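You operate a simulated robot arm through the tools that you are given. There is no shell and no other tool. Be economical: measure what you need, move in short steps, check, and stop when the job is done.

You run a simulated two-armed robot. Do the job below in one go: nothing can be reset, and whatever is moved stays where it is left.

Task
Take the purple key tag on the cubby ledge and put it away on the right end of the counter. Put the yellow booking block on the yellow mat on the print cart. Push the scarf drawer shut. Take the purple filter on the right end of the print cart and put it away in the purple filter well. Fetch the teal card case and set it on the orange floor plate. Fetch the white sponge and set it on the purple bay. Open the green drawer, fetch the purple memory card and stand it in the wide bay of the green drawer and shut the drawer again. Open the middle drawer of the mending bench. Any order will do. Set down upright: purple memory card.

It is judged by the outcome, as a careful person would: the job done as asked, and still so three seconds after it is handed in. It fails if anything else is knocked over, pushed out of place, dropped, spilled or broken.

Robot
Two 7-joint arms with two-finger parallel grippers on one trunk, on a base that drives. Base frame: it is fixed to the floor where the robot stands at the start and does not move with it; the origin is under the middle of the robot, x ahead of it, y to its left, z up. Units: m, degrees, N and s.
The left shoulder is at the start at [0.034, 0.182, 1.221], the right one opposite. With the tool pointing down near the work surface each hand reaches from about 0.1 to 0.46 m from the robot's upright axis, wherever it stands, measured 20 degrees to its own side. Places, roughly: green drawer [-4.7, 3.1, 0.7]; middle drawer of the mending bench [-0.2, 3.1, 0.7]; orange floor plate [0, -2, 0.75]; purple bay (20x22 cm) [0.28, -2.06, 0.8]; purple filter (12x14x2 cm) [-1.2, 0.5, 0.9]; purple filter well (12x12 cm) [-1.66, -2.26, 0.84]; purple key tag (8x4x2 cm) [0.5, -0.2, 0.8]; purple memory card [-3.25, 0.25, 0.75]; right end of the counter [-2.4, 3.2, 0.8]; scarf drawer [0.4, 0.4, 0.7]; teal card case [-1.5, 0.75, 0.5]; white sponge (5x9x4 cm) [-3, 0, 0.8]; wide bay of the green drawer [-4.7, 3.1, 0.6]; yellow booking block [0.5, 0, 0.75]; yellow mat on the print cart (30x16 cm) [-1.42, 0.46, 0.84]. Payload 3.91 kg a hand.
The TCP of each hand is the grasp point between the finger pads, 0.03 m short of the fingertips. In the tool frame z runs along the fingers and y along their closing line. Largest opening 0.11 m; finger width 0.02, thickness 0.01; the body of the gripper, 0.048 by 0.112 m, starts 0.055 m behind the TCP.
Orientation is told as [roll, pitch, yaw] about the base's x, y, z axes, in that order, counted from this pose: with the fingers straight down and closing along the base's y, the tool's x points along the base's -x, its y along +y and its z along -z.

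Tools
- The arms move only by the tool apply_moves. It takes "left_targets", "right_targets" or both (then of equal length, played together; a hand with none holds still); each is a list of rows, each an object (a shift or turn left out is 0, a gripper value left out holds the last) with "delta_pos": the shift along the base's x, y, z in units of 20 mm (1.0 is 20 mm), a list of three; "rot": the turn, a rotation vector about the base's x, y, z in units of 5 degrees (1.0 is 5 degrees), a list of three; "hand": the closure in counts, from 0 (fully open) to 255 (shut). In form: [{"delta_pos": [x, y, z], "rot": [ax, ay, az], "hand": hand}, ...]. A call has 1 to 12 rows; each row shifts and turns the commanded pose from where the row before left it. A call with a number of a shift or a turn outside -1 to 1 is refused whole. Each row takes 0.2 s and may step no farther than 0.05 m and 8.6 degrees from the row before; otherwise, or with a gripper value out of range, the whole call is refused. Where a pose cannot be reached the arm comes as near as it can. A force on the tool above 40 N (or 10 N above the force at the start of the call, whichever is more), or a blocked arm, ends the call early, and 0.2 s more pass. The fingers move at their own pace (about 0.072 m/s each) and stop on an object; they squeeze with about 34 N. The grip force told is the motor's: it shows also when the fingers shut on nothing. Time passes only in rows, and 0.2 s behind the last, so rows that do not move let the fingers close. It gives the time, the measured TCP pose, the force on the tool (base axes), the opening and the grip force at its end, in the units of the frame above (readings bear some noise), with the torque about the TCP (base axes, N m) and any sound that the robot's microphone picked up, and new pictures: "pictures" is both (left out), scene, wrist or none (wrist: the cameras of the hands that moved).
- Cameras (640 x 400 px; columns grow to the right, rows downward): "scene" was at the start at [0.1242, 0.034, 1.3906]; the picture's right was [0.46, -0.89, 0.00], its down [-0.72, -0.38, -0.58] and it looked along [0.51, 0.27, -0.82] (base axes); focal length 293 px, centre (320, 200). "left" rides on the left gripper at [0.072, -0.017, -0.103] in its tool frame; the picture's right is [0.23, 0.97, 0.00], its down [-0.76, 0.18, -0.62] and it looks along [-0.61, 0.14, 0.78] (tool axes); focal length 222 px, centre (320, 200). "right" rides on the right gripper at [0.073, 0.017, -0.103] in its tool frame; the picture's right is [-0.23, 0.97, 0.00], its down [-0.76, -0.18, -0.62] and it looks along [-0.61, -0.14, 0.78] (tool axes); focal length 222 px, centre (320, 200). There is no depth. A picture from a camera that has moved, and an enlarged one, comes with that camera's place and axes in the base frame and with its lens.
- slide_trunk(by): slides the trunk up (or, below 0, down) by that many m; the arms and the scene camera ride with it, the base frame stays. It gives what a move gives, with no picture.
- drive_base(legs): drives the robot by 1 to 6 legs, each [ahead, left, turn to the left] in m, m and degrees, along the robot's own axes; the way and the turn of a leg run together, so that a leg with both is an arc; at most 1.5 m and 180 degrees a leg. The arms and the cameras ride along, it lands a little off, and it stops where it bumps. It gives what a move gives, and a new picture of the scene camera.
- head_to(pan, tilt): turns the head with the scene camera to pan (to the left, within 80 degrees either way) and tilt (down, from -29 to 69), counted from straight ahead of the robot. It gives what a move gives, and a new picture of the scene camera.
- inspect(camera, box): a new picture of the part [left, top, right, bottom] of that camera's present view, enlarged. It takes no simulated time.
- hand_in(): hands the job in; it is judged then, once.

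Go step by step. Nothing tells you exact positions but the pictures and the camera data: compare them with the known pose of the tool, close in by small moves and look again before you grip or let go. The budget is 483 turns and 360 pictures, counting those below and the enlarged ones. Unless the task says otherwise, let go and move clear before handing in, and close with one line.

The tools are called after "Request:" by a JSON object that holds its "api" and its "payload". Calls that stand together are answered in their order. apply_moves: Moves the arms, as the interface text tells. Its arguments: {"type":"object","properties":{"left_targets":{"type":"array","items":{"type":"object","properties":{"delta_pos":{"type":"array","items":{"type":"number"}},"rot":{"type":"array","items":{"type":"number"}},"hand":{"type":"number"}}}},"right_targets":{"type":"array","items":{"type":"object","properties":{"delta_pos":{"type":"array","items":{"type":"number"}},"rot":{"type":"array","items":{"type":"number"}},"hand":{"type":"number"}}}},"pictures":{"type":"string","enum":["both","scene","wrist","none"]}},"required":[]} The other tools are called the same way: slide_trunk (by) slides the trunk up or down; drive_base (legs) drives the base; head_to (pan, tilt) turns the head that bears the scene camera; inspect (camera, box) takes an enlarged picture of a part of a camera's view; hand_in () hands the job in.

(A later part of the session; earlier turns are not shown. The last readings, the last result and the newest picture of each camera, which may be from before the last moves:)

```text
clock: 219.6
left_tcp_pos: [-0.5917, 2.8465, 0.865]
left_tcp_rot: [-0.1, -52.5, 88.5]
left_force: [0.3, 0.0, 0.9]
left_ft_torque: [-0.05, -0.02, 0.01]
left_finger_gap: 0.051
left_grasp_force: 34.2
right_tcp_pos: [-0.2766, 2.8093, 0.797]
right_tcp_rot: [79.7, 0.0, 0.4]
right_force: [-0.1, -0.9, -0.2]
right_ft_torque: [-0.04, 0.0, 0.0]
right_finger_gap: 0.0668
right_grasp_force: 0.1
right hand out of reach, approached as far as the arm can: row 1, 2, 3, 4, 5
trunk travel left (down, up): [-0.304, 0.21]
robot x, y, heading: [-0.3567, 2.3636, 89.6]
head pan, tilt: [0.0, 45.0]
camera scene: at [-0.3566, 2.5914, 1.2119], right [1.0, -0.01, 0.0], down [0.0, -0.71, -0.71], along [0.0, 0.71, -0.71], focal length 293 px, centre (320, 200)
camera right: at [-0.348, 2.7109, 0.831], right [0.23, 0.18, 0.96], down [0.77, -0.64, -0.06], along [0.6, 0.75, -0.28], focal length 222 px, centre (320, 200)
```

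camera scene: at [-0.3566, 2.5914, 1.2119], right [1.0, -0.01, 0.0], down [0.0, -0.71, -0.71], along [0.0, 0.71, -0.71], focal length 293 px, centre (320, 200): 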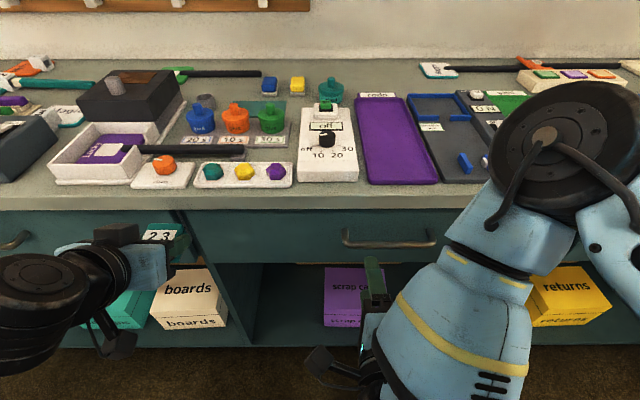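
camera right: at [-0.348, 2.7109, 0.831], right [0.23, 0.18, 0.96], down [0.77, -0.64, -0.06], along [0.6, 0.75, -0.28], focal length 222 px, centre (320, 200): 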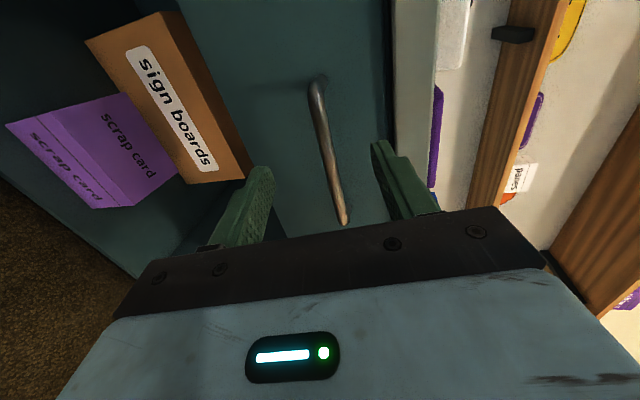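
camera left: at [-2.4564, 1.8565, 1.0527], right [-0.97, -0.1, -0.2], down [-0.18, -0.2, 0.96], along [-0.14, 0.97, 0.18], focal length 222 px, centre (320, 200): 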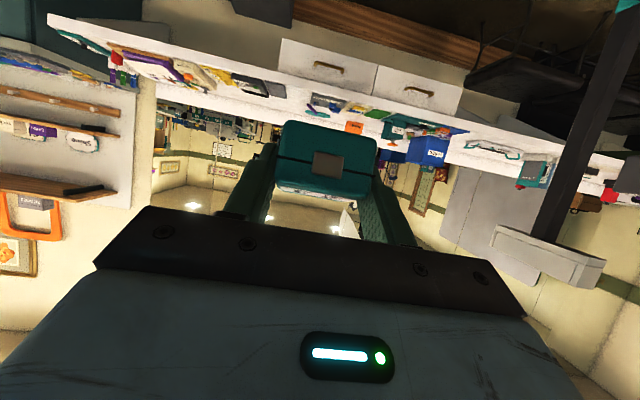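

The bar is between the fingers. Raise the left hand clear of the bench top and drive forward ~9 cm so the fingers straddle the bar.

Request:
{"api": "apply_moves", "payload": {"left_targets": [{"delta_pos": [0, -1, 1]}, {"delta_pos": [0, -1, 1]}, {"delta_pos": [0, -1, 1]}, {"delta_pos": [0, -1, 1]}, {"delta_pos": [0, -1, 1]}], "right_targets": [{"delta_pos": [0.5, 0, -0.5]}, {"delta_pos": [0.5, 0, 0]}, {}, {}, {}], "pictures": "none"}}

Request:
{"api": "drive_base", "payload": {"legs": [[0.08, -0.03, 0]]}}

Request:
{"api": "inspect", "payload": {"camera": "right", "box": [0, 0, 640, 400]}}

```text
clock: 220.8
left_tcp_pos: [-0.5854, 2.8513, 0.965]
left_tcp_rot: [0.0, -52.5, 88.5]
left_force: [0.1, 0.1, -1.3]
left_ft_torque: [0.03, -0.01, -0.03]
left_finger_gap: 0.0511
left_grasp_force: 33.6
left hand out of reach, approached as far as the arm can: row 1, 2, 3, 4, 5
right_tcp_pos: [-0.2733, 2.8099, 0.8002]
right_tcp_rot: [79.7, 0.0, 0.3]
right_force: [-0.1, -0.4, -0.6]
right_ft_torque: [0.02, 0.02, -0.02]
right_finger_gap: 0.0667
right_grasp_force: 0.1
right hand out of reach, approached as far as the arm can: row 1, 2
trunk travel left (down, up): [-0.304, 0.21]
robot x, y, heading: [-0.3567, 2.3641, 89.6]
head pan, tilt: [0.0, 45.0]
```

```text
clock: 221.9
left_tcp_pos: [-0.5545, 2.931, 0.9635]
left_tcp_rot: [0.0, -52.4, 88.5]
left_force: [-0.3, -0.1, 0.2]
left_ft_torque: [-0.04, 0.05, -0.01]
left_finger_gap: 0.051
left_grasp_force: 33.9
right_tcp_pos: [-0.243, 2.889, 0.8009]
right_tcp_rot: [79.7, 0.0, 0.4]
right_force: [0.0, 0.5, -0.6]
right_ft_torque: [0.05, 0.01, 0.03]
right_finger_gap: 0.067
right_grasp_force: 0.1
trunk travel left (down, up): [-0.304, 0.21]
robot x, y, heading: [-0.3254, 2.4429, 89.6]
head pan, tilt: [0.0, 45.0]
camera scene: at [-0.3259, 2.6709, 1.2117], right [1.0, -0.01, 0.0], down [0.0, -0.71, -0.71], along [0.0, 0.71, -0.71], focal length 293 px, centre (320, 200)
```

scene: 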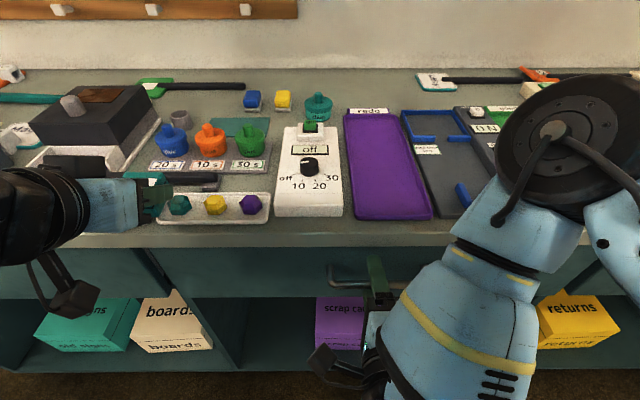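

```text
1.00 times, centred on (320, 200) of right (not enlarged: the box is as wide or as high as the picture)
camera zoom: at [-0.3139, 2.7901, 0.8354], right [0.23, 0.18, 0.96], down [0.77, -0.64, -0.06], along [0.6, 0.75, -0.28], focal length 222 px, centre (320, 200)
```

zoom: 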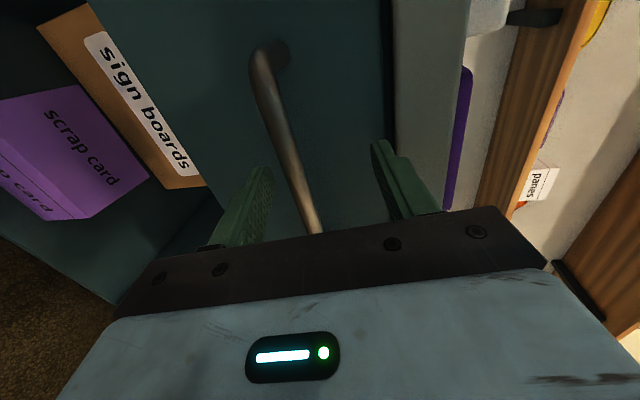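

Request:
{"api": "apply_moves", "payload": {"right_targets": [{"hand": 255}, {}, {}, {}, {}], "pictures": "wrist"}}

```text
clock: 222.5
left_tcp_pos: [-0.5554, 2.9328, 0.9626]
left_tcp_rot: [0.1, -52.3, 88.5]
left_force: [0.6, -0.2, -0.3]
left_ft_torque: [0.0, -0.04, 0.04]
left_finger_gap: 0.051
left_grasp_force: 34.6
right_tcp_pos: [-0.2428, 2.8844, 0.7859]
right_tcp_rot: [76.5, -0.5, 1.0]
right_force: [-6.9, -1.2, -60.3]
right_ft_torque: [-0.98, 0.24, -0.78]
right_finger_gap: 0.0137
right_grasp_force: 32.7
trunk travel left (down, up): [-0.304, 0.21]
robot x, y, heading: [-0.3276, 2.4439, 89.7]
head pan, tilt: [0.0, 45.0]
stopped in row 2 (right hand): the force on the tool passed its limit at 46 N (the readings are from after the stop); the commanded pose is now the measured one
camera right: at [-0.3133, 2.787, 0.825], right [0.22, 0.23, 0.95], down [0.77, -0.64, -0.02], along [0.6, 0.74, -0.32], focal length 222 px, centre (320, 200)
```

right: 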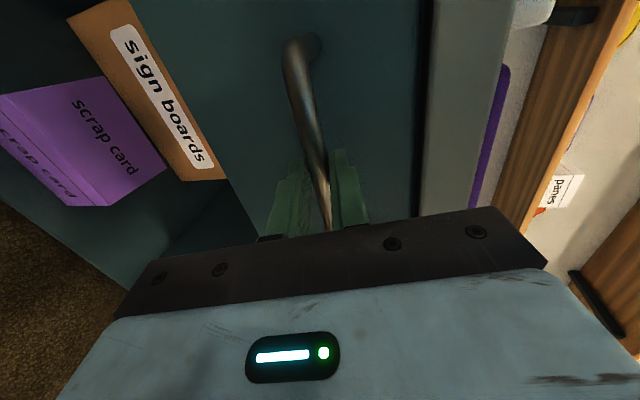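

Bar gripped. Relax the vertical load and pull the drawer by driving back.

Request:
{"api": "apply_moves", "payload": {"right_targets": [{"delta_pos": [0, 0, -0.4]}, {}], "pictures": "none"}}

Request:
{"api": "drive_base", "payload": {"legs": [[-0.22, 0, 0]]}}

```text
clock: 223.1
left_tcp_pos: [-0.5526, 2.9311, 0.9628]
left_tcp_rot: [0.0, -52.5, 88.5]
left_force: [0.0, -0.6, 0.1]
left_ft_torque: [0.04, 0.0, 0.03]
left_finger_gap: 0.0512
left_grasp_force: 33.9
right_tcp_pos: [-0.2423, 2.8878, 0.7853]
right_tcp_rot: [77.5, -0.4, 0.4]
right_force: [14.2, -0.3, -45.0]
right_ft_torque: [-1.05, 0.47, 0.66]
right_finger_gap: 0.0139
right_grasp_force: 45.0
right hand out of reach, approached as far as the arm can: row 1
trunk travel left (down, up): [-0.304, 0.21]
robot x, y, heading: [-0.3266, 2.4419, 89.6]
head pan, tilt: [0.0, 45.0]
```

```text
clock: 224.8
left_tcp_pos: [-0.5523, 2.714, 0.9625]
left_tcp_rot: [0.1, -52.3, 88.5]
left_force: [0.7, 0.2, 0.1]
left_ft_torque: [0.01, 0.02, -0.01]
left_finger_gap: 0.051
left_grasp_force: 34.1
right_tcp_pos: [-0.2424, 2.6673, 0.7858]
right_tcp_rot: [77.5, -0.5, 0.2]
right_force: [20.7, 0.5, -45.7]
right_ft_torque: [-0.9, 0.43, -0.14]
right_finger_gap: 0.0139
right_grasp_force: 45.0
trunk travel left (down, up): [-0.304, 0.21]
robot x, y, heading: [-0.3277, 2.2258, 89.4]
head pan, tilt: [0.0, 45.0]
camera scene: at [-0.3251, 2.4541, 1.2113], right [1.0, -0.01, 0.0], down [-0.01, -0.71, -0.71], along [0.0, 0.71, -0.71], focal length 293 px, centre (320, 200)
```

scene: 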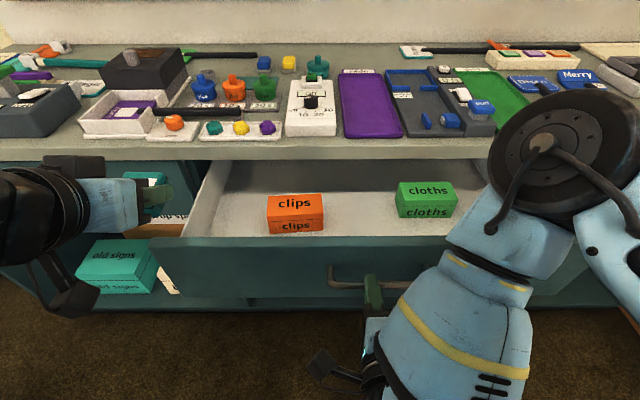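

Request:
{"api": "drive_base", "payload": {"legs": [[-0.06, 0, 0]]}}

Request:
{"api": "apply_moves", "payload": {"right_targets": [{"hand": 100}, {}, {}, {"delta_pos": [0, -1, 0]}, {"delta_pos": [0, -1, 0]}], "pictures": "both"}}

```text
clock: 225.7
left_tcp_pos: [-0.5537, 2.6534, 0.964]
left_tcp_rot: [0.1, -52.5, 88.6]
left_force: [-0.4, -0.2, -0.5]
left_ft_torque: [0.0, 0.05, -0.03]
left_finger_gap: 0.051
left_grasp_force: 34.0
right_tcp_pos: [-0.2429, 2.6064, 0.7855]
right_tcp_rot: [77.5, -0.8, 0.1]
right_force: [10.9, -0.3, -20.4]
right_ft_torque: [-0.3, 0.46, -0.92]
right_finger_gap: 0.0137
right_grasp_force: 44.5
trunk travel left (down, up): [-0.304, 0.21]
robot x, y, heading: [-0.3307, 2.1656, 89.8]
head pan, tilt: [0.0, 45.0]
camera scene: at [-0.3265, 2.3936, 1.2117], right [1.0, -0.01, 0.0], down [-0.01, -0.71, -0.71], along [0.0, 0.71, -0.71], focal length 293 px, centre (320, 200)
```

scene: 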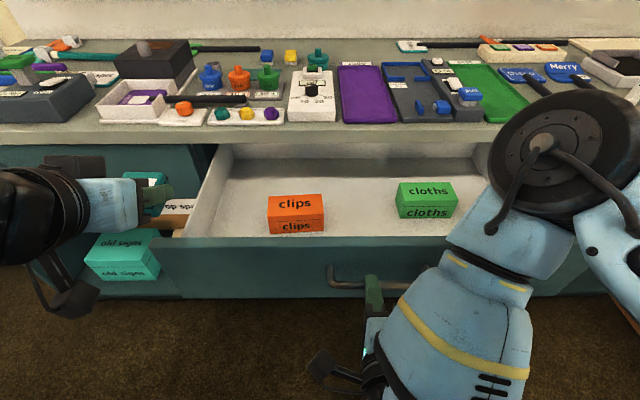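

```text
clock: 226.9
left_tcp_pos: [-0.5558, 2.6528, 0.9639]
left_tcp_rot: [-0.2, -52.6, 88.7]
left_force: [0.1, -0.1, -0.7]
left_ft_torque: [0.01, 0.0, 0.02]
left_finger_gap: 0.051
left_grasp_force: 34.1
right_tcp_pos: [-0.2582, 2.5849, 0.7985]
right_tcp_rot: [77.3, -0.7, 0.0]
right_force: [0.0, -0.3, 0.1]
right_ft_torque: [0.0, -0.01, 0.0]
right_finger_gap: 0.0669
right_grasp_force: 0.1
right hand out of reach, approached as far as the arm can: row 4, 5
trunk travel left (down, up): [-0.304, 0.21]
robot x, y, heading: [-0.3252, 2.1643, 89.5]
head pan, tilt: [0.0, 45.0]
camera scene: at [-0.3285, 2.3927, 1.212], right [1.0, -0.01, 0.0], down [0.0, -0.71, -0.71], along [0.01, 0.71, -0.71], focal length 293 px, centre (320, 200)
camera right: at [-0.3317, 2.4865, 0.8346], right [0.21, 0.21, 0.95], down [0.76, -0.65, -0.03], along [0.61, 0.73, -0.3], focal length 222 px, centre (320, 200)
```

scene: 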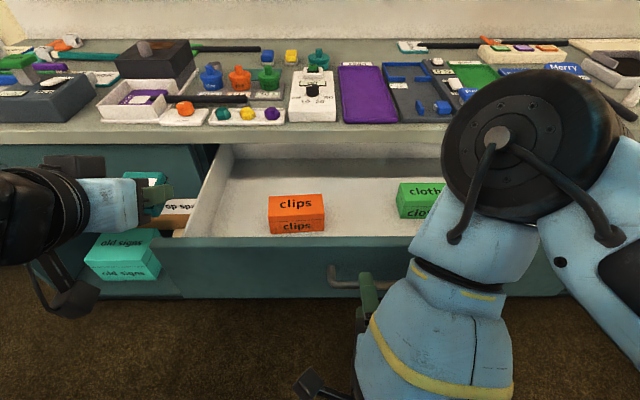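
right: 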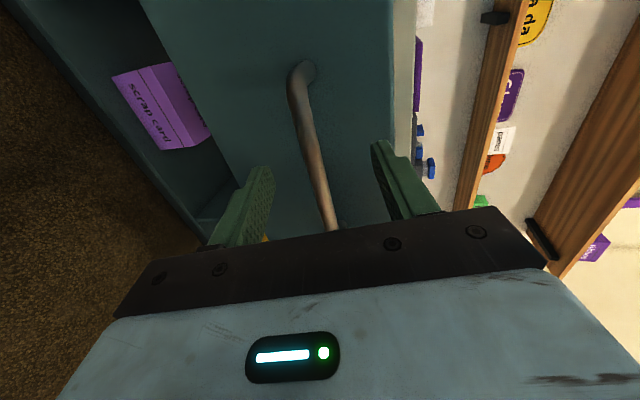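

Drawer is open ~28 cm. Drive back clear of the handle, raise the trunk, and return the right hand to pointing down.

Request:
{"api": "drive_base", "payload": {"legs": [[-0.3, 0, 0]]}}

Request:
{"api": "slide_trunk", "payload": {"by": 0.15}}

Request:
{"api": "apply_moves", "payload": {"right_targets": [{"rot": [-0.79, -0.79, 0.997], "hand": 0}, {"rot": [-0.79, -0.79, 0.997]}, {"rot": [-0.79, -0.79, 0.997]}, {"rot": [-0.79, -0.79, 0.997]}, {"rot": [-0.79, -0.79, 0.997]}, {"rot": [-0.79, -0.79, 0.997]}, {"rot": [-0.79, -0.79, 0.997]}, {"rot": [-0.79, -0.79, 0.997]}, {"rot": [-0.79, -0.79, 0.997]}, {"rot": [-0.79, -0.79, 0.997]}, {"rot": [-0.79, -0.79, 0.997]}, {"rot": [-0.79, -0.79, 0.997]}], "pictures": "none"}}

Request:
{"api": "apply_moves", "payload": {"right_targets": [{"rot": [-0.79, -0.79, 0.997]}, {"rot": [-0.79, -0.79, 0.997]}, {"rot": [-0.79, -0.79, 0.997]}], "pictures": "none"}}

```text
clock: 229.0
left_tcp_pos: [-0.5564, 2.3522, 0.9646]
left_tcp_rot: [0.0, -52.4, 88.6]
left_force: [0.4, 0.4, -1.0]
left_ft_torque: [0.0, -0.01, 0.01]
left_finger_gap: 0.0508
left_grasp_force: 34.2
right_tcp_pos: [-0.2625, 2.2847, 0.796]
right_tcp_rot: [77.4, -0.8, 0.2]
right_force: [-0.6, 0.0, -0.1]
right_ft_torque: [0.05, -0.02, 0.0]
right_finger_gap: 0.067
right_grasp_force: 0.1
trunk travel left (down, up): [-0.304, 0.21]
robot x, y, heading: [-0.3312, 1.8687, 89.9]
head pan, tilt: [0.0, 45.0]
camera scene: at [-0.3301, 2.0937, 1.212], right [1.0, -0.01, 0.0], down [0.0, -0.71, -0.71], along [0.0, 0.71, -0.71], focal length 293 px, centre (320, 200)
```

scene: 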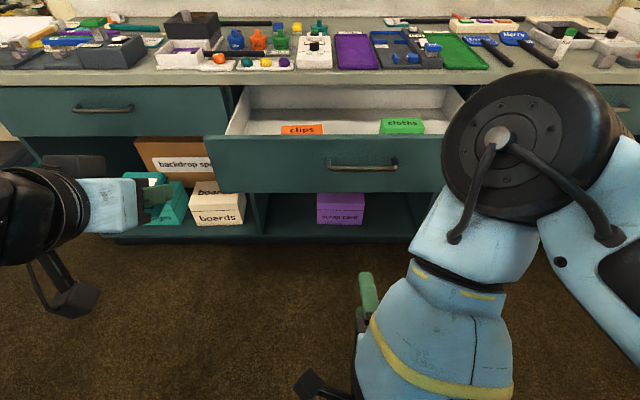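

```text
clock: 230.7
left_tcp_pos: [-0.5579, 2.3545, 1.114]
left_tcp_rot: [0.0, -52.4, 88.8]
left_force: [0.3, 1.1, -0.9]
left_ft_torque: [-0.01, 0.04, 0.02]
left_finger_gap: 0.0513
left_grasp_force: 33.8
right_tcp_pos: [-0.2607, 2.2843, 0.9469]
right_tcp_rot: [77.3, -0.8, 0.1]
right_force: [0.0, -0.1, -0.4]
right_ft_torque: [-0.01, 0.01, -0.01]
right_finger_gap: 0.067
right_grasp_force: 0.1
trunk travel left (down, up): [-0.454, 0.06]
robot x, y, heading: [-0.3268, 1.8725, 89.7]
head pan, tilt: [0.0, 45.0]
```

```text
clock: 233.3
left_tcp_pos: [-0.5585, 2.3544, 1.1138]
left_tcp_rot: [-0.1, -52.5, 88.8]
left_force: [-0.4, 0.0, -1.1]
left_ft_torque: [-0.03, 0.01, 0.03]
left_finger_gap: 0.0511
left_grasp_force: 34.6
right_tcp_pos: [-0.2701, 2.2825, 0.951]
right_tcp_rot: [14.1, -10.5, 74.2]
right_force: [0.2, -0.8, -0.2]
right_ft_torque: [-0.02, 0.02, 0.0]
right_finger_gap: 0.1099
right_grasp_force: 0.2
right hand out of reach, approached as far as the arm can: row 3, 4
trunk travel left (down, up): [-0.454, 0.06]
robot x, y, heading: [-0.3298, 1.8688, 89.5]
head pan, tilt: [0.0, 45.0]
```

```text
clock: 234.1
left_tcp_pos: [-0.5578, 2.3545, 1.1136]
left_tcp_rot: [-0.1, -52.5, 88.7]
left_force: [-0.1, 0.2, 0.0]
left_ft_torque: [-0.01, 0.02, -0.02]
left_finger_gap: 0.051
left_grasp_force: 34.6
right_tcp_pos: [-0.2686, 2.2832, 0.9509]
right_tcp_rot: [0.6, -0.1, 90.6]
right_force: [-0.8, 0.4, -0.3]
right_ft_torque: [0.01, 0.0, -0.01]
right_finger_gap: 0.1101
right_grasp_force: 0.0
trunk travel left (down, up): [-0.454, 0.06]
robot x, y, heading: [-0.3335, 1.8663, 89.9]
head pan, tilt: [0.0, 45.0]
```

Middle drawer done. Next the filter: go south along the lane between stanchions and ledge (driving backward), then turn toward the cart.

Request:
{"api": "drive_base", "payload": {"legs": [[0, -0.22, 0], [-1.2, 0, 0], [-1.0, 0, 0], [0, 0, 90]]}}

Request:
{"api": "head_to", "payload": {"pan": -25, "tilt": 35}}

```text
clock: 250.9
left_tcp_pos: [-0.5847, -0.5525, 1.1137]
left_tcp_rot: [0.0, -52.4, 179.5]
left_force: [-0.1, -0.8, -0.7]
left_ft_torque: [0.01, 0.0, -0.01]
left_finger_gap: 0.0511
left_grasp_force: 34.6
right_tcp_pos: [-0.5186, -0.2606, 0.9523]
right_tcp_rot: [0.8, -0.3, -178.7]
right_force: [-0.4, 0.4, -0.1]
right_ft_torque: [0.02, 0.01, 0.0]
right_finger_gap: 0.1099
right_grasp_force: 0.1
trunk travel left (down, up): [-0.454, 0.06]
robot x, y, heading: [-0.1002, -0.3186, -179.6]
head pan, tilt: [0.0, 45.0]
camera scene: at [-0.2655, -0.3188, 1.3781], right [-0.01, 1.0, 0.0], down [0.71, 0.0, -0.71], along [-0.71, 0.0, -0.71], focal length 293 px, centre (320, 200)
```

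scene: 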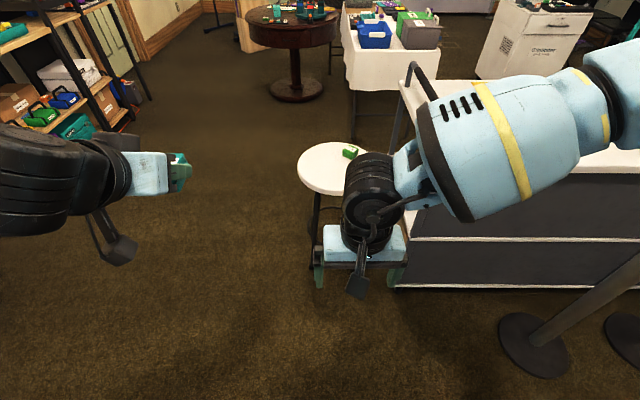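

```text
clock: 251.8
left_tcp_pos: [-0.5858, -0.552, 1.1134]
left_tcp_rot: [-0.1, -52.4, 179.5]
left_force: [-0.1, -0.3, -0.6]
left_ft_torque: [0.01, 0.0, 0.02]
left_finger_gap: 0.0514
left_grasp_force: 34.6
right_tcp_pos: [-0.5174, -0.2604, 0.9509]
right_tcp_rot: [0.7, -0.3, -178.7]
right_force: [-0.8, 0.0, 0.1]
right_ft_torque: [-0.02, -0.01, 0.01]
right_finger_gap: 0.1101
right_grasp_force: 0.0
trunk travel left (down, up): [-0.454, 0.06]
robot x, y, heading: [-0.103, -0.3157, -179.5]
head pan, tilt: [-25.0, 35.0]
camera scene: at [-0.2643, -0.2816, 1.3929], right [0.42, 0.91, 0.0], down [0.52, -0.24, -0.82], along [-0.74, 0.34, -0.57], focal length 293 px, centre (320, 200)
```

scene: 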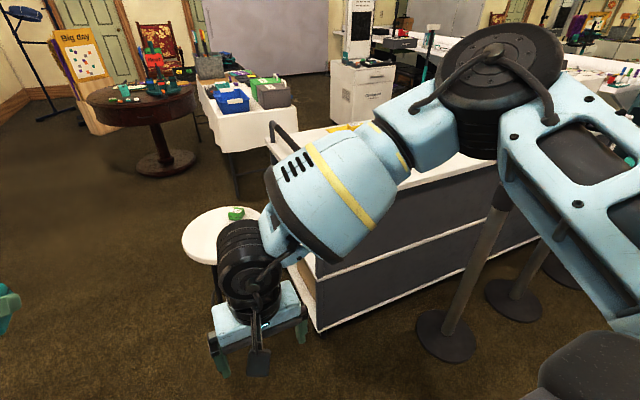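

Post 1 is at (-0.74, 0.61). I'll raise the right hand above the cart's handle and move to about (-0.60, 0.17) facing the cart.

Request:
{"api": "apply_moves", "payload": {"right_targets": [{"delta_pos": [0, 0, 1]}, {"delta_pos": [0, 0, 1]}, {"delta_pos": [0, 0, 1]}, {"delta_pos": [0, 0, 1]}, {"delta_pos": [0, 0, 1]}, {"delta_pos": [0, 0, 1]}], "pictures": "none"}}

Request:
{"api": "drive_base", "payload": {"legs": [[0.48, 0, 0], [0, -0.49, 0]]}}

Request:
{"api": "head_to", "payload": {"pan": -15, "tilt": 50}}

```text
clock: 253.2
left_tcp_pos: [-0.5847, -0.5514, 1.1152]
left_tcp_rot: [0.1, -52.5, 179.4]
left_force: [0.4, -0.3, 0.3]
left_ft_torque: [-0.01, -0.02, 0.01]
left_finger_gap: 0.051
left_grasp_force: 34.1
right_tcp_pos: [-0.5172, -0.2605, 1.0699]
right_tcp_rot: [0.6, -0.3, -178.8]
right_force: [0.1, -0.2, -0.4]
right_ft_torque: [0.01, 0.0, 0.01]
right_finger_gap: 0.1098
right_grasp_force: 0.1
trunk travel left (down, up): [-0.454, 0.06]
robot x, y, heading: [-0.0996, -0.318, -179.5]
head pan, tilt: [-25.0, 35.0]
```

```text
clock: 260.4
left_tcp_pos: [-1.0649, -0.0622, 1.1143]
left_tcp_rot: [-0.1, -52.6, 179.3]
left_force: [0.5, 0.9, -0.1]
left_ft_torque: [0.0, 0.02, -0.03]
left_finger_gap: 0.051
left_grasp_force: 33.8
right_tcp_pos: [-0.9968, 0.2281, 1.071]
right_tcp_rot: [0.8, -0.4, -178.7]
right_force: [-1.3, 0.5, -0.4]
right_ft_torque: [-0.01, 0.03, -0.01]
right_finger_gap: 0.1099
right_grasp_force: 0.0
trunk travel left (down, up): [-0.454, 0.06]
robot x, y, heading: [-0.5833, 0.1671, -179.9]
head pan, tilt: [-25.0, 35.0]
camera scene: at [-0.7431, 0.2071, 1.3929], right [0.42, 0.91, 0.0], down [0.52, -0.24, -0.82], along [-0.74, 0.34, -0.57], focal length 293 px, centre (320, 200)
```

scene: 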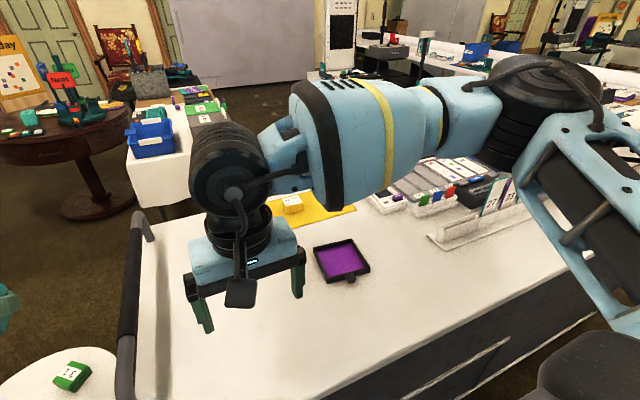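

```text
clock: 261.2
left_tcp_pos: [-1.065, -0.0625, 1.1138]
left_tcp_rot: [-0.1, -52.5, 179.2]
left_force: [-0.2, -0.5, 0.7]
left_ft_torque: [0.05, -0.02, 0.01]
left_finger_gap: 0.0513
left_grasp_force: 33.9
right_tcp_pos: [-0.9955, 0.2287, 1.072]
right_tcp_rot: [0.7, -0.3, -178.7]
right_force: [-1.1, 0.3, -0.1]
right_ft_torque: [-0.02, -0.02, 0.02]
right_finger_gap: 0.1101
right_grasp_force: 0.1
trunk travel left (down, up): [-0.454, 0.06]
robot x, y, heading: [-0.5838, 0.1696, -179.9]
head pan, tilt: [-15.0, 50.0]
camera scene: at [-0.7376, 0.1899, 1.3713], right [0.26, 0.97, 0.0], down [0.74, -0.2, -0.64], along [-0.62, 0.16, -0.77], focal length 293 px, centre (320, 200)
```

scene: 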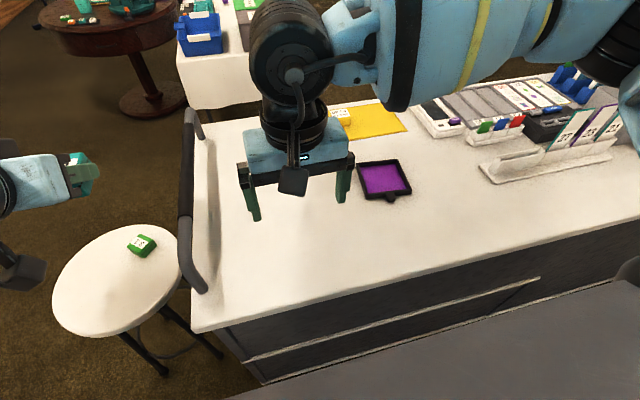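

Filter centre ≈(-1.17, 0.46), its tab ≈(-1.105, 0.455) toward me. Move the right hand above the tab.

Request:
{"api": "apply_moves", "payload": {"right_targets": [{"delta_pos": [-0.5, 1, 0]}, {"delta_pos": [-0.5, 1, 0]}, {"delta_pos": [-0.5, 1, 0]}, {"delta_pos": [-0.5, 1, 0]}, {"delta_pos": [-0.5, 1, 0], "hand": 120}, {"delta_pos": [-0.5, 1, 0]}, {"delta_pos": [-0.5, 1, -1]}, {"delta_pos": [-0.5, 1, -1]}, {"delta_pos": [-0.5, 1, -1]}, {"delta_pos": [-0.5, 1, -1]}, {"delta_pos": [0, 1, -1]}, {"delta_pos": [0, 0, -1]}], "pictures": "both"}}

```text
clock: 263.8
left_tcp_pos: [-1.0654, -0.0631, 1.1138]
left_tcp_rot: [-0.1, -52.5, 179.3]
left_force: [0.0, -0.2, 0.0]
left_ft_torque: [0.02, 0.0, -0.02]
left_finger_gap: 0.0511
left_grasp_force: 34.1
right_tcp_pos: [-1.0966, 0.4482, 0.9508]
right_tcp_rot: [0.8, -0.2, -178.8]
right_force: [0.5, 0.8, 0.0]
right_ft_torque: [0.03, -0.02, 0.01]
right_finger_gap: 0.0583
right_grasp_force: 0.0
trunk travel left (down, up): [-0.454, 0.06]
robot x, y, heading: [-0.5844, 0.1721, -179.8]
head pan, tilt: [-15.0, 50.0]
camera scene: at [-0.738, 0.1896, 1.3711], right [0.25, 0.97, 0.0], down [0.74, -0.2, -0.64], along [-0.62, 0.16, -0.77], focal length 293 px, centre (320, 200)
camera right: at [-1.0227, 0.4346, 1.0534], right [-0.21, -0.98, 0.01], down [-0.76, 0.17, 0.62], along [-0.61, 0.12, -0.78], focal length 222 px, centre (320, 200)
```

scene: 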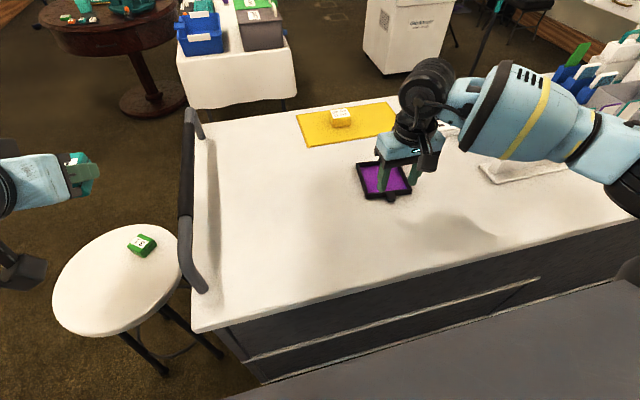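
right: 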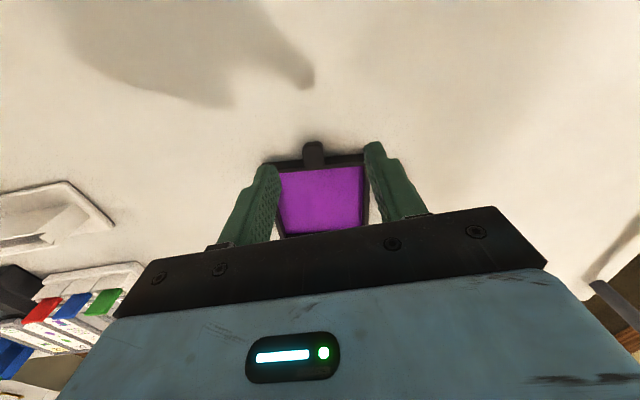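

Tab is at ≈(-1.115, 0.458). Descend onto it.

Request:
{"api": "apply_moves", "payload": {"right_targets": [{"delta_pos": [-0.75, 0.5, -1]}, {"delta_pos": [0, 0, -1]}, {"delta_pos": [0, 0, -1]}], "pictures": "both"}}

Request:
{"api": "inspect", "payload": {"camera": "right", "box": [220, 100, 420, 240]}}

```text
clock: 264.6
left_tcp_pos: [-1.0648, -0.0622, 1.1146]
left_tcp_rot: [-0.2, -52.5, 179.3]
left_force: [-0.4, 0.4, -0.7]
left_ft_torque: [0.01, 0.0, 0.0]
left_finger_gap: 0.0514
left_grasp_force: 33.2
right_tcp_pos: [-1.1114, 0.4583, 0.8904]
right_tcp_rot: [0.8, -0.3, -178.8]
right_force: [-0.1, 0.3, -0.1]
right_ft_torque: [-0.02, 0.01, 0.0]
right_finger_gap: 0.0582
right_grasp_force: 0.0
trunk travel left (down, up): [-0.454, 0.06]
robot x, y, heading: [-0.5836, 0.1682, -179.8]
head pan, tilt: [-15.0, 50.0]
camera scene: at [-0.7379, 0.19, 1.3712], right [0.25, 0.97, 0.0], down [0.74, -0.2, -0.64], along [-0.62, 0.16, -0.77], focal length 293 px, centre (320, 200)
camera right: at [-1.0381, 0.4449, 0.9937], right [-0.21, -0.98, 0.01], down [-0.76, 0.17, 0.62], along [-0.61, 0.12, -0.78], focal length 222 px, centre (320, 200)
```

scene: 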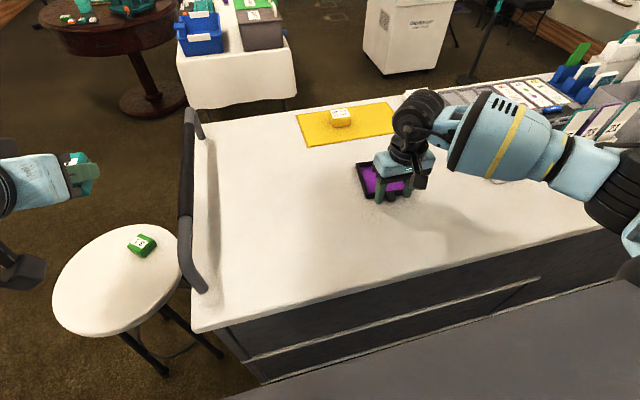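
right: 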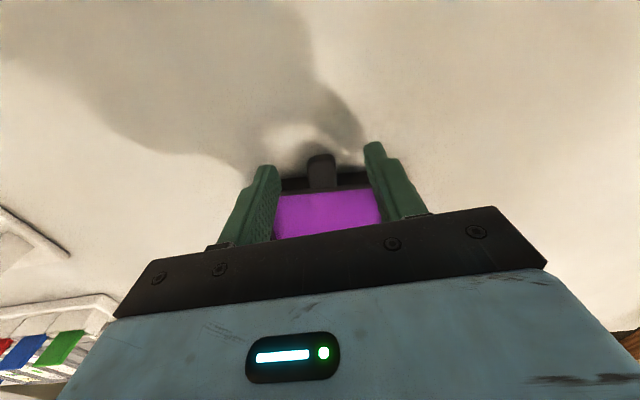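

```text
2.86 times, centred on (320, 170) of right
camera zoom: at [-1.0381, 0.4449, 0.9937], right [-0.21, -0.98, 0.01], down [-0.76, 0.17, 0.62], along [-0.61, 0.12, -0.78], focal length 635 px, centre (320, 286)
```

zoom: 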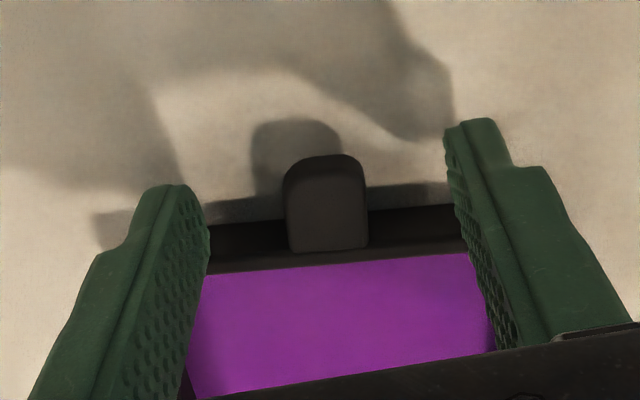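

Request:
{"api": "apply_moves", "payload": {"right_targets": [{"delta_pos": [-0.1, 0, -0.5]}, {"hand": 255}, {}, {}, {}, {}], "pictures": "wrist"}}

```text
clock: 266.0
left_tcp_pos: [-1.0646, -0.0619, 1.1141]
left_tcp_rot: [-0.1, -52.6, 179.2]
left_force: [-0.2, -0.4, -0.4]
left_ft_torque: [0.01, -0.02, 0.01]
left_finger_gap: 0.0511
left_grasp_force: 34.4
right_tcp_pos: [-1.1136, 0.4579, 0.8805]
right_tcp_rot: [0.8, -0.2, -178.7]
right_force: [-0.9, -0.9, -1.2]
right_ft_torque: [0.02, -0.02, -0.04]
right_finger_gap: 0.0191
right_grasp_force: 33.9
trunk travel left (down, up): [-0.454, 0.06]
robot x, y, heading: [-0.5831, 0.1699, -179.8]
head pan, tilt: [-15.0, 50.0]
camera right: at [-1.0397, 0.4449, 0.9837], right [-0.21, -0.98, 0.01], down [-0.76, 0.17, 0.62], along [-0.61, 0.12, -0.78], focal length 222 px, centre (320, 200)
```

right: 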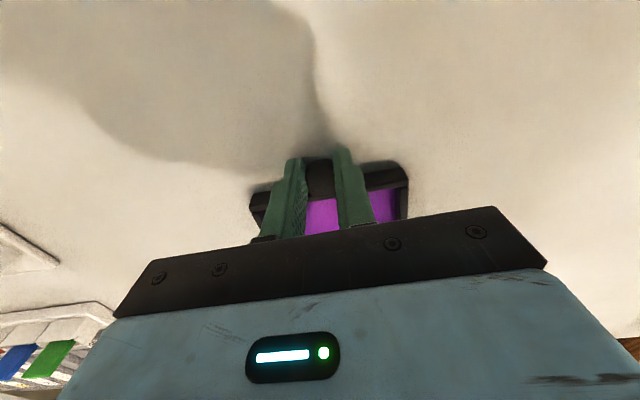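

Tab gripped (gap 19 mm). Lift gently and check for droop.

Request:
{"api": "apply_moves", "payload": {"right_targets": [{"delta_pos": [0, 0, 0.2]}, {"delta_pos": [0, 0, 0.4]}, {"delta_pos": [0, 0, 0.6]}, {"delta_pos": [0, 0, 0.8]}, {"delta_pos": [0, 0, 1]}, {"delta_pos": [0, 0, 1]}, {"delta_pos": [0, 0, 1]}, {"delta_pos": [0, 0, 1]}], "pictures": "both"}}

```text
clock: 267.8
left_tcp_pos: [-1.0645, -0.0633, 1.1138]
left_tcp_rot: [-0.1, -52.5, 179.3]
left_force: [-0.2, 0.6, -0.5]
left_ft_torque: [0.0, 0.01, -0.02]
left_finger_gap: 0.0512
left_grasp_force: 34.5
right_tcp_pos: [-1.1134, 0.4582, 1.0023]
right_tcp_rot: [0.8, -0.2, -178.9]
right_force: [0.8, 0.1, -0.9]
right_ft_torque: [0.04, -0.03, -0.03]
right_finger_gap: 0.0192
right_grasp_force: 34.4
trunk travel left (down, up): [-0.454, 0.06]
robot x, y, heading: [-0.5831, 0.1693, -179.7]
head pan, tilt: [-15.0, 50.0]
camera scene: at [-0.7375, 0.1897, 1.3712], right [0.25, 0.97, 0.0], down [0.74, -0.2, -0.64], along [-0.62, 0.16, -0.77], focal length 293 px, centre (320, 200)
camera right: at [-1.0399, 0.4449, 1.1047], right [-0.21, -0.98, 0.01], down [-0.76, 0.17, 0.62], along [-0.61, 0.12, -0.78], focal length 222 px, centre (320, 200)
```

scene: 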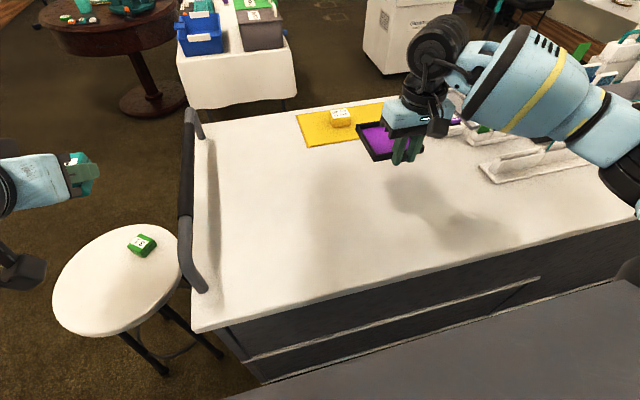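
right: 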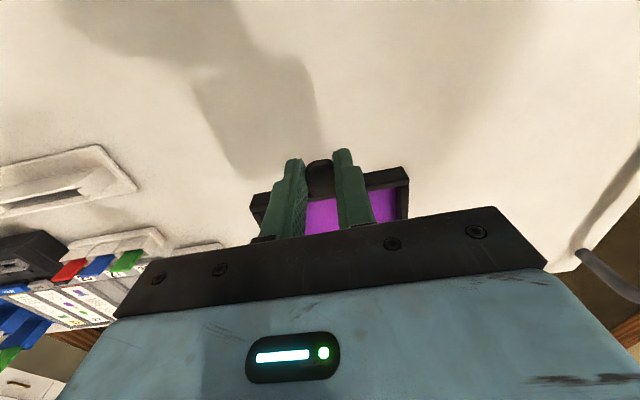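

Filter is held flat. Raise it, back away from the cart, and face south toward the orange plate and well.

Request:
{"api": "apply_moves", "payload": {"right_targets": [{"delta_pos": [0, 0, 1]}, {"delta_pos": [0, 0, 1]}, {"delta_pos": [0, 0, 1]}, {"delta_pos": [0.5, -1, 1]}, {"delta_pos": [0.5, -1, 0]}, {"delta_pos": [0.5, -1, 0]}, {"delta_pos": [0.5, -1, 0]}, {"delta_pos": [0.5, -1, 0]}], "pictures": "none"}}

Request:
{"api": "drive_base", "payload": {"legs": [[-0.4, 0, 0], [0, 0.9, 0], [0, 0, 90]]}}

Request:
{"api": "head_to", "payload": {"pan": 0, "tilt": 30}}

```text
clock: 269.6
left_tcp_pos: [-1.0657, -0.0636, 1.1135]
left_tcp_rot: [-0.2, -52.5, 179.3]
left_force: [0.2, -0.4, -0.3]
left_ft_torque: [0.01, -0.03, 0.01]
left_finger_gap: 0.0511
left_grasp_force: 34.0
right_tcp_pos: [-1.0645, 0.358, 1.0802]
right_tcp_rot: [0.7, -0.3, -179.0]
right_force: [-0.5, -0.1, -0.1]
right_ft_torque: [-0.01, -0.07, 0.0]
right_finger_gap: 0.019
right_grasp_force: 34.0
trunk travel left (down, up): [-0.454, 0.06]
robot x, y, heading: [-0.5825, 0.1682, -179.7]
head pan, tilt: [-15.0, 50.0]
```

```text
clock: 283.8
left_tcp_pos: [0.0348, -1.222, 1.1143]
left_tcp_rot: [-0.2, -52.5, -91.8]
left_force: [-0.1, -1.2, -0.1]
left_ft_torque: [0.02, -0.01, 0.04]
left_finger_gap: 0.0511
left_grasp_force: 33.7
right_tcp_pos: [-0.3843, -1.2128, 1.0796]
right_tcp_rot: [0.7, -0.3, -89.9]
right_force: [-0.8, 0.2, -1.2]
right_ft_torque: [0.1, -0.01, -0.03]
right_finger_gap: 0.0191
right_grasp_force: 33.8
trunk travel left (down, up): [-0.454, 0.06]
robot x, y, heading: [-0.1882, -0.7336, -91.1]
head pan, tilt: [-15.0, 50.0]
camera scene: at [-0.2103, -0.8884, 1.3712], right [-0.96, 0.27, 0.0], down [0.21, 0.74, -0.64], along [-0.18, -0.62, -0.77], focal length 293 px, centre (320, 200)
```

scene: 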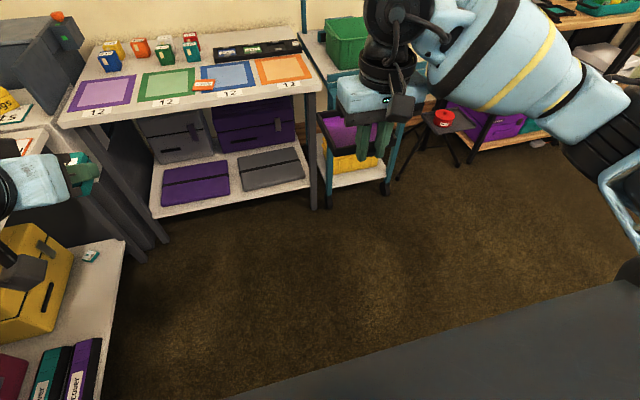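

```text
clock: 284.6
left_tcp_pos: [0.0349, -1.2222, 1.1131]
left_tcp_rot: [0.0, -52.5, -91.7]
left_force: [-0.1, 0.3, -0.5]
left_ft_torque: [0.04, 0.04, 0.0]
left_finger_gap: 0.0511
left_grasp_force: 33.9
right_tcp_pos: [-0.3848, -1.2129, 1.0798]
right_tcp_rot: [0.8, -0.3, -89.9]
right_force: [-0.2, -0.5, -1.5]
right_ft_torque: [0.04, -0.03, 0.0]
right_finger_gap: 0.0188
right_grasp_force: 33.9
trunk travel left (down, up): [-0.454, 0.06]
robot x, y, heading: [-0.1858, -0.7348, -90.5]
head pan, tilt: [0.0, 30.0]
camera scene: at [-0.1908, -0.9047, 1.4006], right [-1.0, 0.01, 0.0], down [0.01, 0.5, -0.87], along [-0.01, -0.87, -0.5], focal length 293 px, centre (320, 200)
```

scene: 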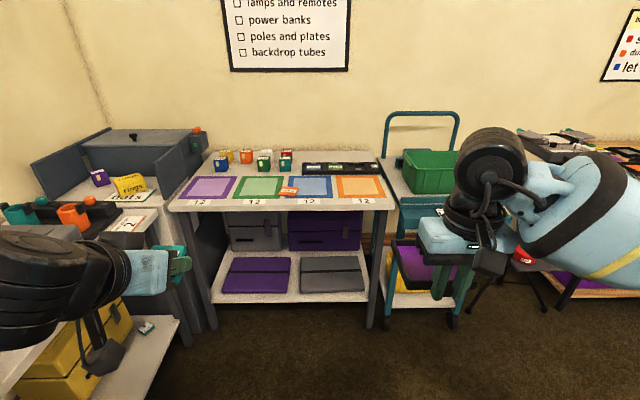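

Request:
{"api": "inspect", "payload": {"camera": "scene", "box": [170, 140, 400, 220]}}

Request:
{"api": "inspect", "payload": {"camera": "scene", "box": [230, 140, 350, 215]}}

```text
2.78 times, centred on (285, 180) of scene
camera zoom: at [-0.1908, -0.9047, 1.4006], right [-1.0, 0.01, 0.0], down [0.01, 0.5, -0.87], along [-0.01, -0.87, -0.5], focal length 814 px, centre (417, 256)
```

zoom: 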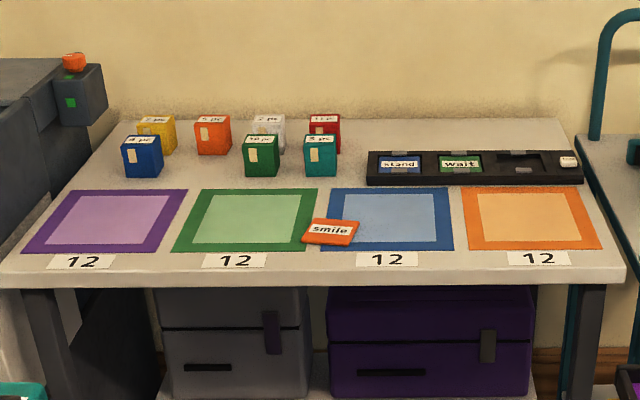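

```text
5.33 times, centred on (290, 178) of scene
camera zoom: at [-0.1908, -0.9047, 1.4006], right [-1.0, 0.01, 0.0], down [0.01, 0.5, -0.87], along [-0.01, -0.87, -0.5], focal length 1560 px, centre (480, 320)
```

zoom: 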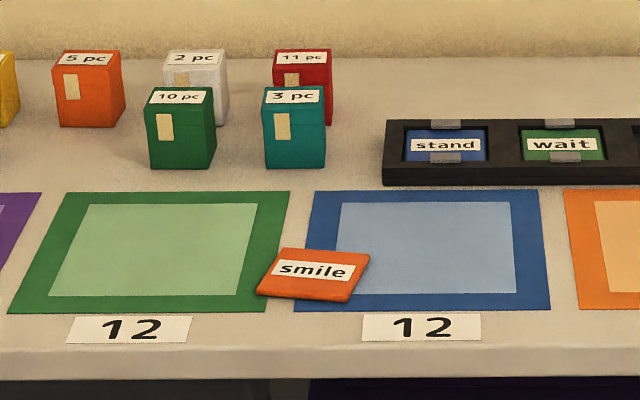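

The orange floor plate ("smile") lies at about (-0.07, -2.02) on the table with the bays. I'll tuck the right hand back and drive up so the left hand is over it.

Request:
{"api": "apply_moves", "payload": {"right_targets": [{"delta_pos": [0, 1, 0]}, {"delta_pos": [0, 1, 0]}, {"delta_pos": [0, 1, 0]}, {"delta_pos": [0, 1, 0]}, {"delta_pos": [0, 1, 0]}, {"delta_pos": [0, 1, 0]}], "left_targets": [{"rot": [-0.97, 0, 0]}, {}, {}, {}, {}, {}], "pictures": "none"}}

Request:
{"api": "drive_base", "payload": {"legs": [[0, -0.07, 0], [0.68, 0, 0]]}}

Request:
{"api": "head_to", "payload": {"pan": 5, "tilt": 50}}

```text
clock: 286.1
left_tcp_pos: [0.0362, -1.2218, 1.1149]
left_tcp_rot: [0.3, -57.4, -92.1]
left_force: [1.5, 0.5, -0.5]
left_ft_torque: [-0.04, -0.01, 0.01]
left_finger_gap: 0.0512
left_grasp_force: 33.6
right_tcp_pos: [-0.3845, -1.0931, 1.0798]
right_tcp_rot: [0.7, -0.2, -89.9]
right_force: [-0.7, 0.1, -1.4]
right_ft_torque: [0.08, -0.05, 0.0]
right_finger_gap: 0.0188
right_grasp_force: 33.9
trunk travel left (down, up): [-0.454, 0.06]
robot x, y, heading: [-0.1896, -0.7329, -90.7]
head pan, tilt: [0.0, 30.0]
```

```text
clock: 290.7
left_tcp_pos: [-0.0494, -1.9034, 1.1137]
left_tcp_rot: [0.2, -57.2, -92.4]
left_force: [-0.2, 0.7, -0.8]
left_ft_torque: [0.02, -0.03, 0.0]
left_finger_gap: 0.0511
left_grasp_force: 34.3
right_tcp_pos: [-0.4688, -1.7706, 1.0811]
right_tcp_rot: [0.7, -0.3, -90.4]
right_force: [0.8, 0.5, -0.5]
right_ft_torque: [0.06, 0.0, -0.02]
right_finger_gap: 0.0191
right_grasp_force: 33.7
trunk travel left (down, up): [-0.454, 0.06]
robot x, y, heading: [-0.2685, -1.4149, -91.3]
head pan, tilt: [0.0, 30.0]
camera scene: at [-0.2737, -1.5839, 1.4007], right [-1.0, 0.02, 0.0], down [0.01, 0.5, -0.87], along [-0.02, -0.87, -0.5], focal length 293 px, centre (320, 200)
```

scene: 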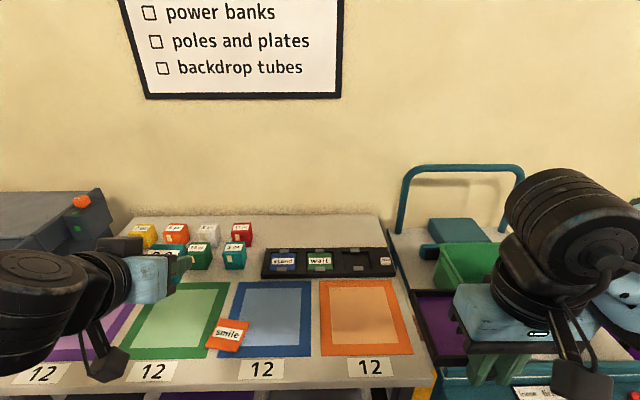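

```text
clock: 291.5
left_tcp_pos: [-0.049, -1.9022, 1.1139]
left_tcp_rot: [0.3, -57.3, -92.3]
left_force: [-0.5, 0.5, -0.2]
left_ft_torque: [-0.03, 0.04, 0.01]
left_finger_gap: 0.051
left_grasp_force: 34.0
right_tcp_pos: [-0.4693, -1.7709, 1.0804]
right_tcp_rot: [0.8, -0.3, -90.2]
right_force: [0.0, 0.7, -1.4]
right_ft_torque: [0.01, -0.04, 0.03]
right_finger_gap: 0.0188
right_grasp_force: 34.3
trunk travel left (down, up): [-0.454, 0.06]
robot x, y, heading: [-0.2683, -1.4115, -91.3]
head pan, tilt: [5.0, 50.0]
camera scene: at [-0.2667, -1.5701, 1.3713], right [-1.0, -0.07, 0.0], down [-0.05, 0.76, -0.64], along [0.04, -0.64, -0.77], focal length 293 px, centre (320, 200)
```

scene: 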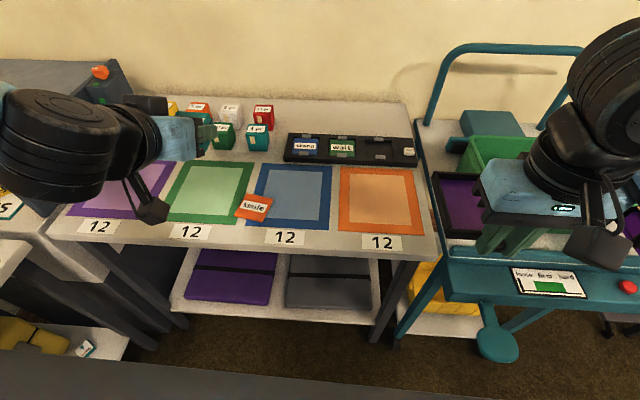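

Plate is at ≈(-0.075, -2.013). Drive slightly closer and start lowering the case above it, correcting the pitch to flat.

Request:
{"api": "drive_base", "payload": {"legs": [[0.08, 0, 0.8]]}}

Request:
{"api": "apply_moves", "payload": {"left_targets": [{"delta_pos": [-0.5, -0.5, 0], "rot": [0.97, 0, 0]}, {"delta_pos": [-0.5, -0.5, 0], "rot": [0.97, 0, 0]}, {"delta_pos": [0, 0, -1]}, {"delta_pos": [0, 0, -1]}, {"delta_pos": [0, 0, -1]}, {"delta_pos": [0, 0, -1]}, {"delta_pos": [0, 0, -1]}, {"delta_pos": [0, 0, -1]}, {"delta_pos": [0, 0, -1]}, {"delta_pos": [0, 0, -1]}], "pictures": "both"}}

```text
clock: 292.6
left_tcp_pos: [-0.0429, -1.9792, 1.1139]
left_tcp_rot: [0.2, -57.4, -91.6]
left_force: [-0.2, -1.3, -1.1]
left_ft_torque: [0.05, -0.02, -0.04]
left_finger_gap: 0.0512
left_grasp_force: 34.1
right_tcp_pos: [-0.4659, -1.8528, 1.0819]
right_tcp_rot: [0.8, -0.2, -89.5]
right_force: [0.4, 0.2, -0.6]
right_ft_torque: [0.05, -0.03, 0.01]
right_finger_gap: 0.0189
right_grasp_force: 34.0
trunk travel left (down, up): [-0.454, 0.06]
robot x, y, heading: [-0.2734, -1.4916, -90.1]
head pan, tilt: [5.0, 50.0]
camera scene: at [-0.2656, -1.6506, 1.3712], right [-1.0, -0.08, 0.0], down [-0.06, 0.76, -0.64], along [0.05, -0.64, -0.77], focal length 293 px, centre (320, 200)
```

scene: 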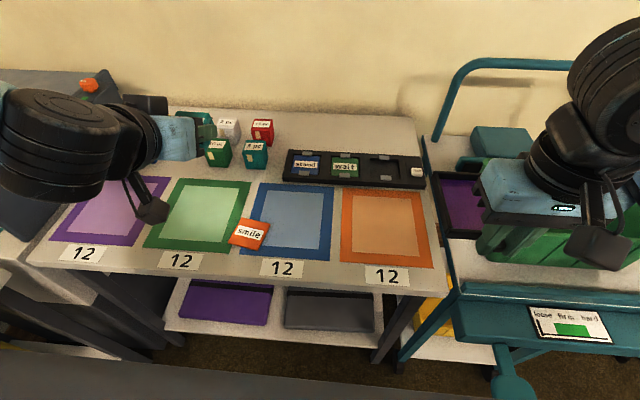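

```text
clock: 294.8
left_tcp_pos: [-0.0636, -2.0, 0.9547]
left_tcp_rot: [-0.2, -47.7, -91.2]
left_force: [0.1, -0.7, -0.4]
left_ft_torque: [-0.01, 0.01, 0.02]
left_finger_gap: 0.0512
left_grasp_force: 33.3
right_tcp_pos: [-0.4638, -1.8533, 1.0803]
right_tcp_rot: [0.7, -0.2, -89.3]
right_force: [-0.1, -0.5, -0.3]
right_ft_torque: [0.08, -0.02, -0.01]
right_finger_gap: 0.0191
right_grasp_force: 34.0
trunk travel left (down, up): [-0.454, 0.06]
robot x, y, heading: [-0.2715, -1.4941, -90.1]
head pan, tilt: [5.0, 50.0]
camera scene: at [-0.2654, -1.6505, 1.3711], right [-1.0, -0.08, 0.0], down [-0.06, 0.76, -0.64], along [0.05, -0.64, -0.77], focal length 293 px, centre (320, 200)
camera left: at [-0.0776, -1.8742, 0.9698], right [0.98, 0.13, -0.17], down [0.18, -0.06, 0.98], along [0.12, -0.99, -0.08], focal length 222 px, centre (320, 200)
```

scene: 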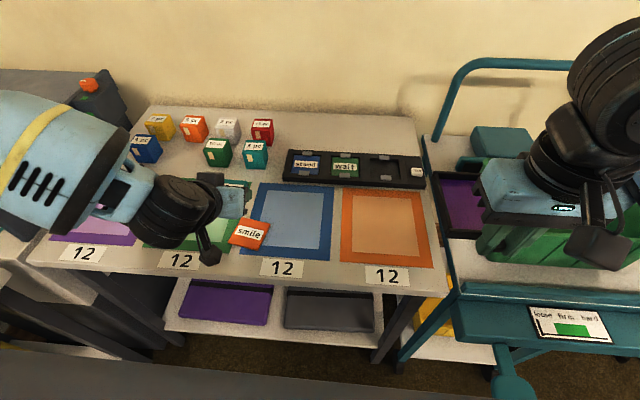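
left: 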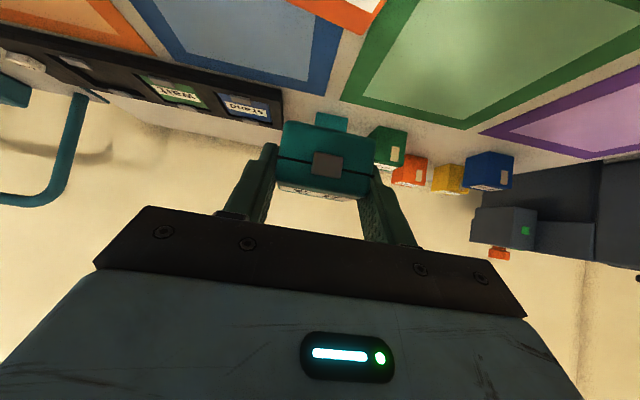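

Request:
{"api": "inspect", "payload": {"camera": "scene", "box": [200, 190, 300, 260]}}

```text
5.71 times, centred on (250, 225) of scene
camera zoom: at [-0.2654, -1.6505, 1.3711], right [-1.0, -0.08, 0.0], down [-0.06, 0.76, -0.64], along [0.05, -0.64, -0.77], focal length 1672 px, centre (720, 57)
```

zoom: 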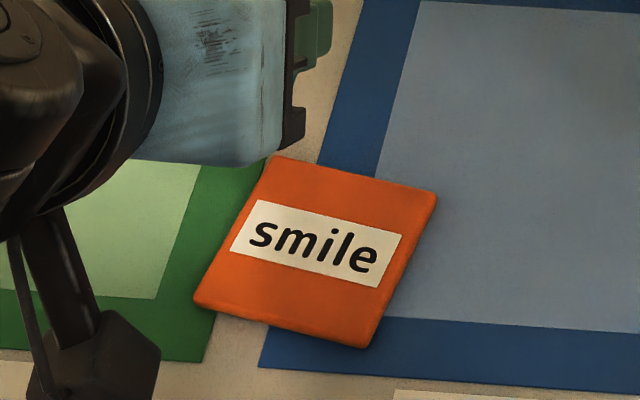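

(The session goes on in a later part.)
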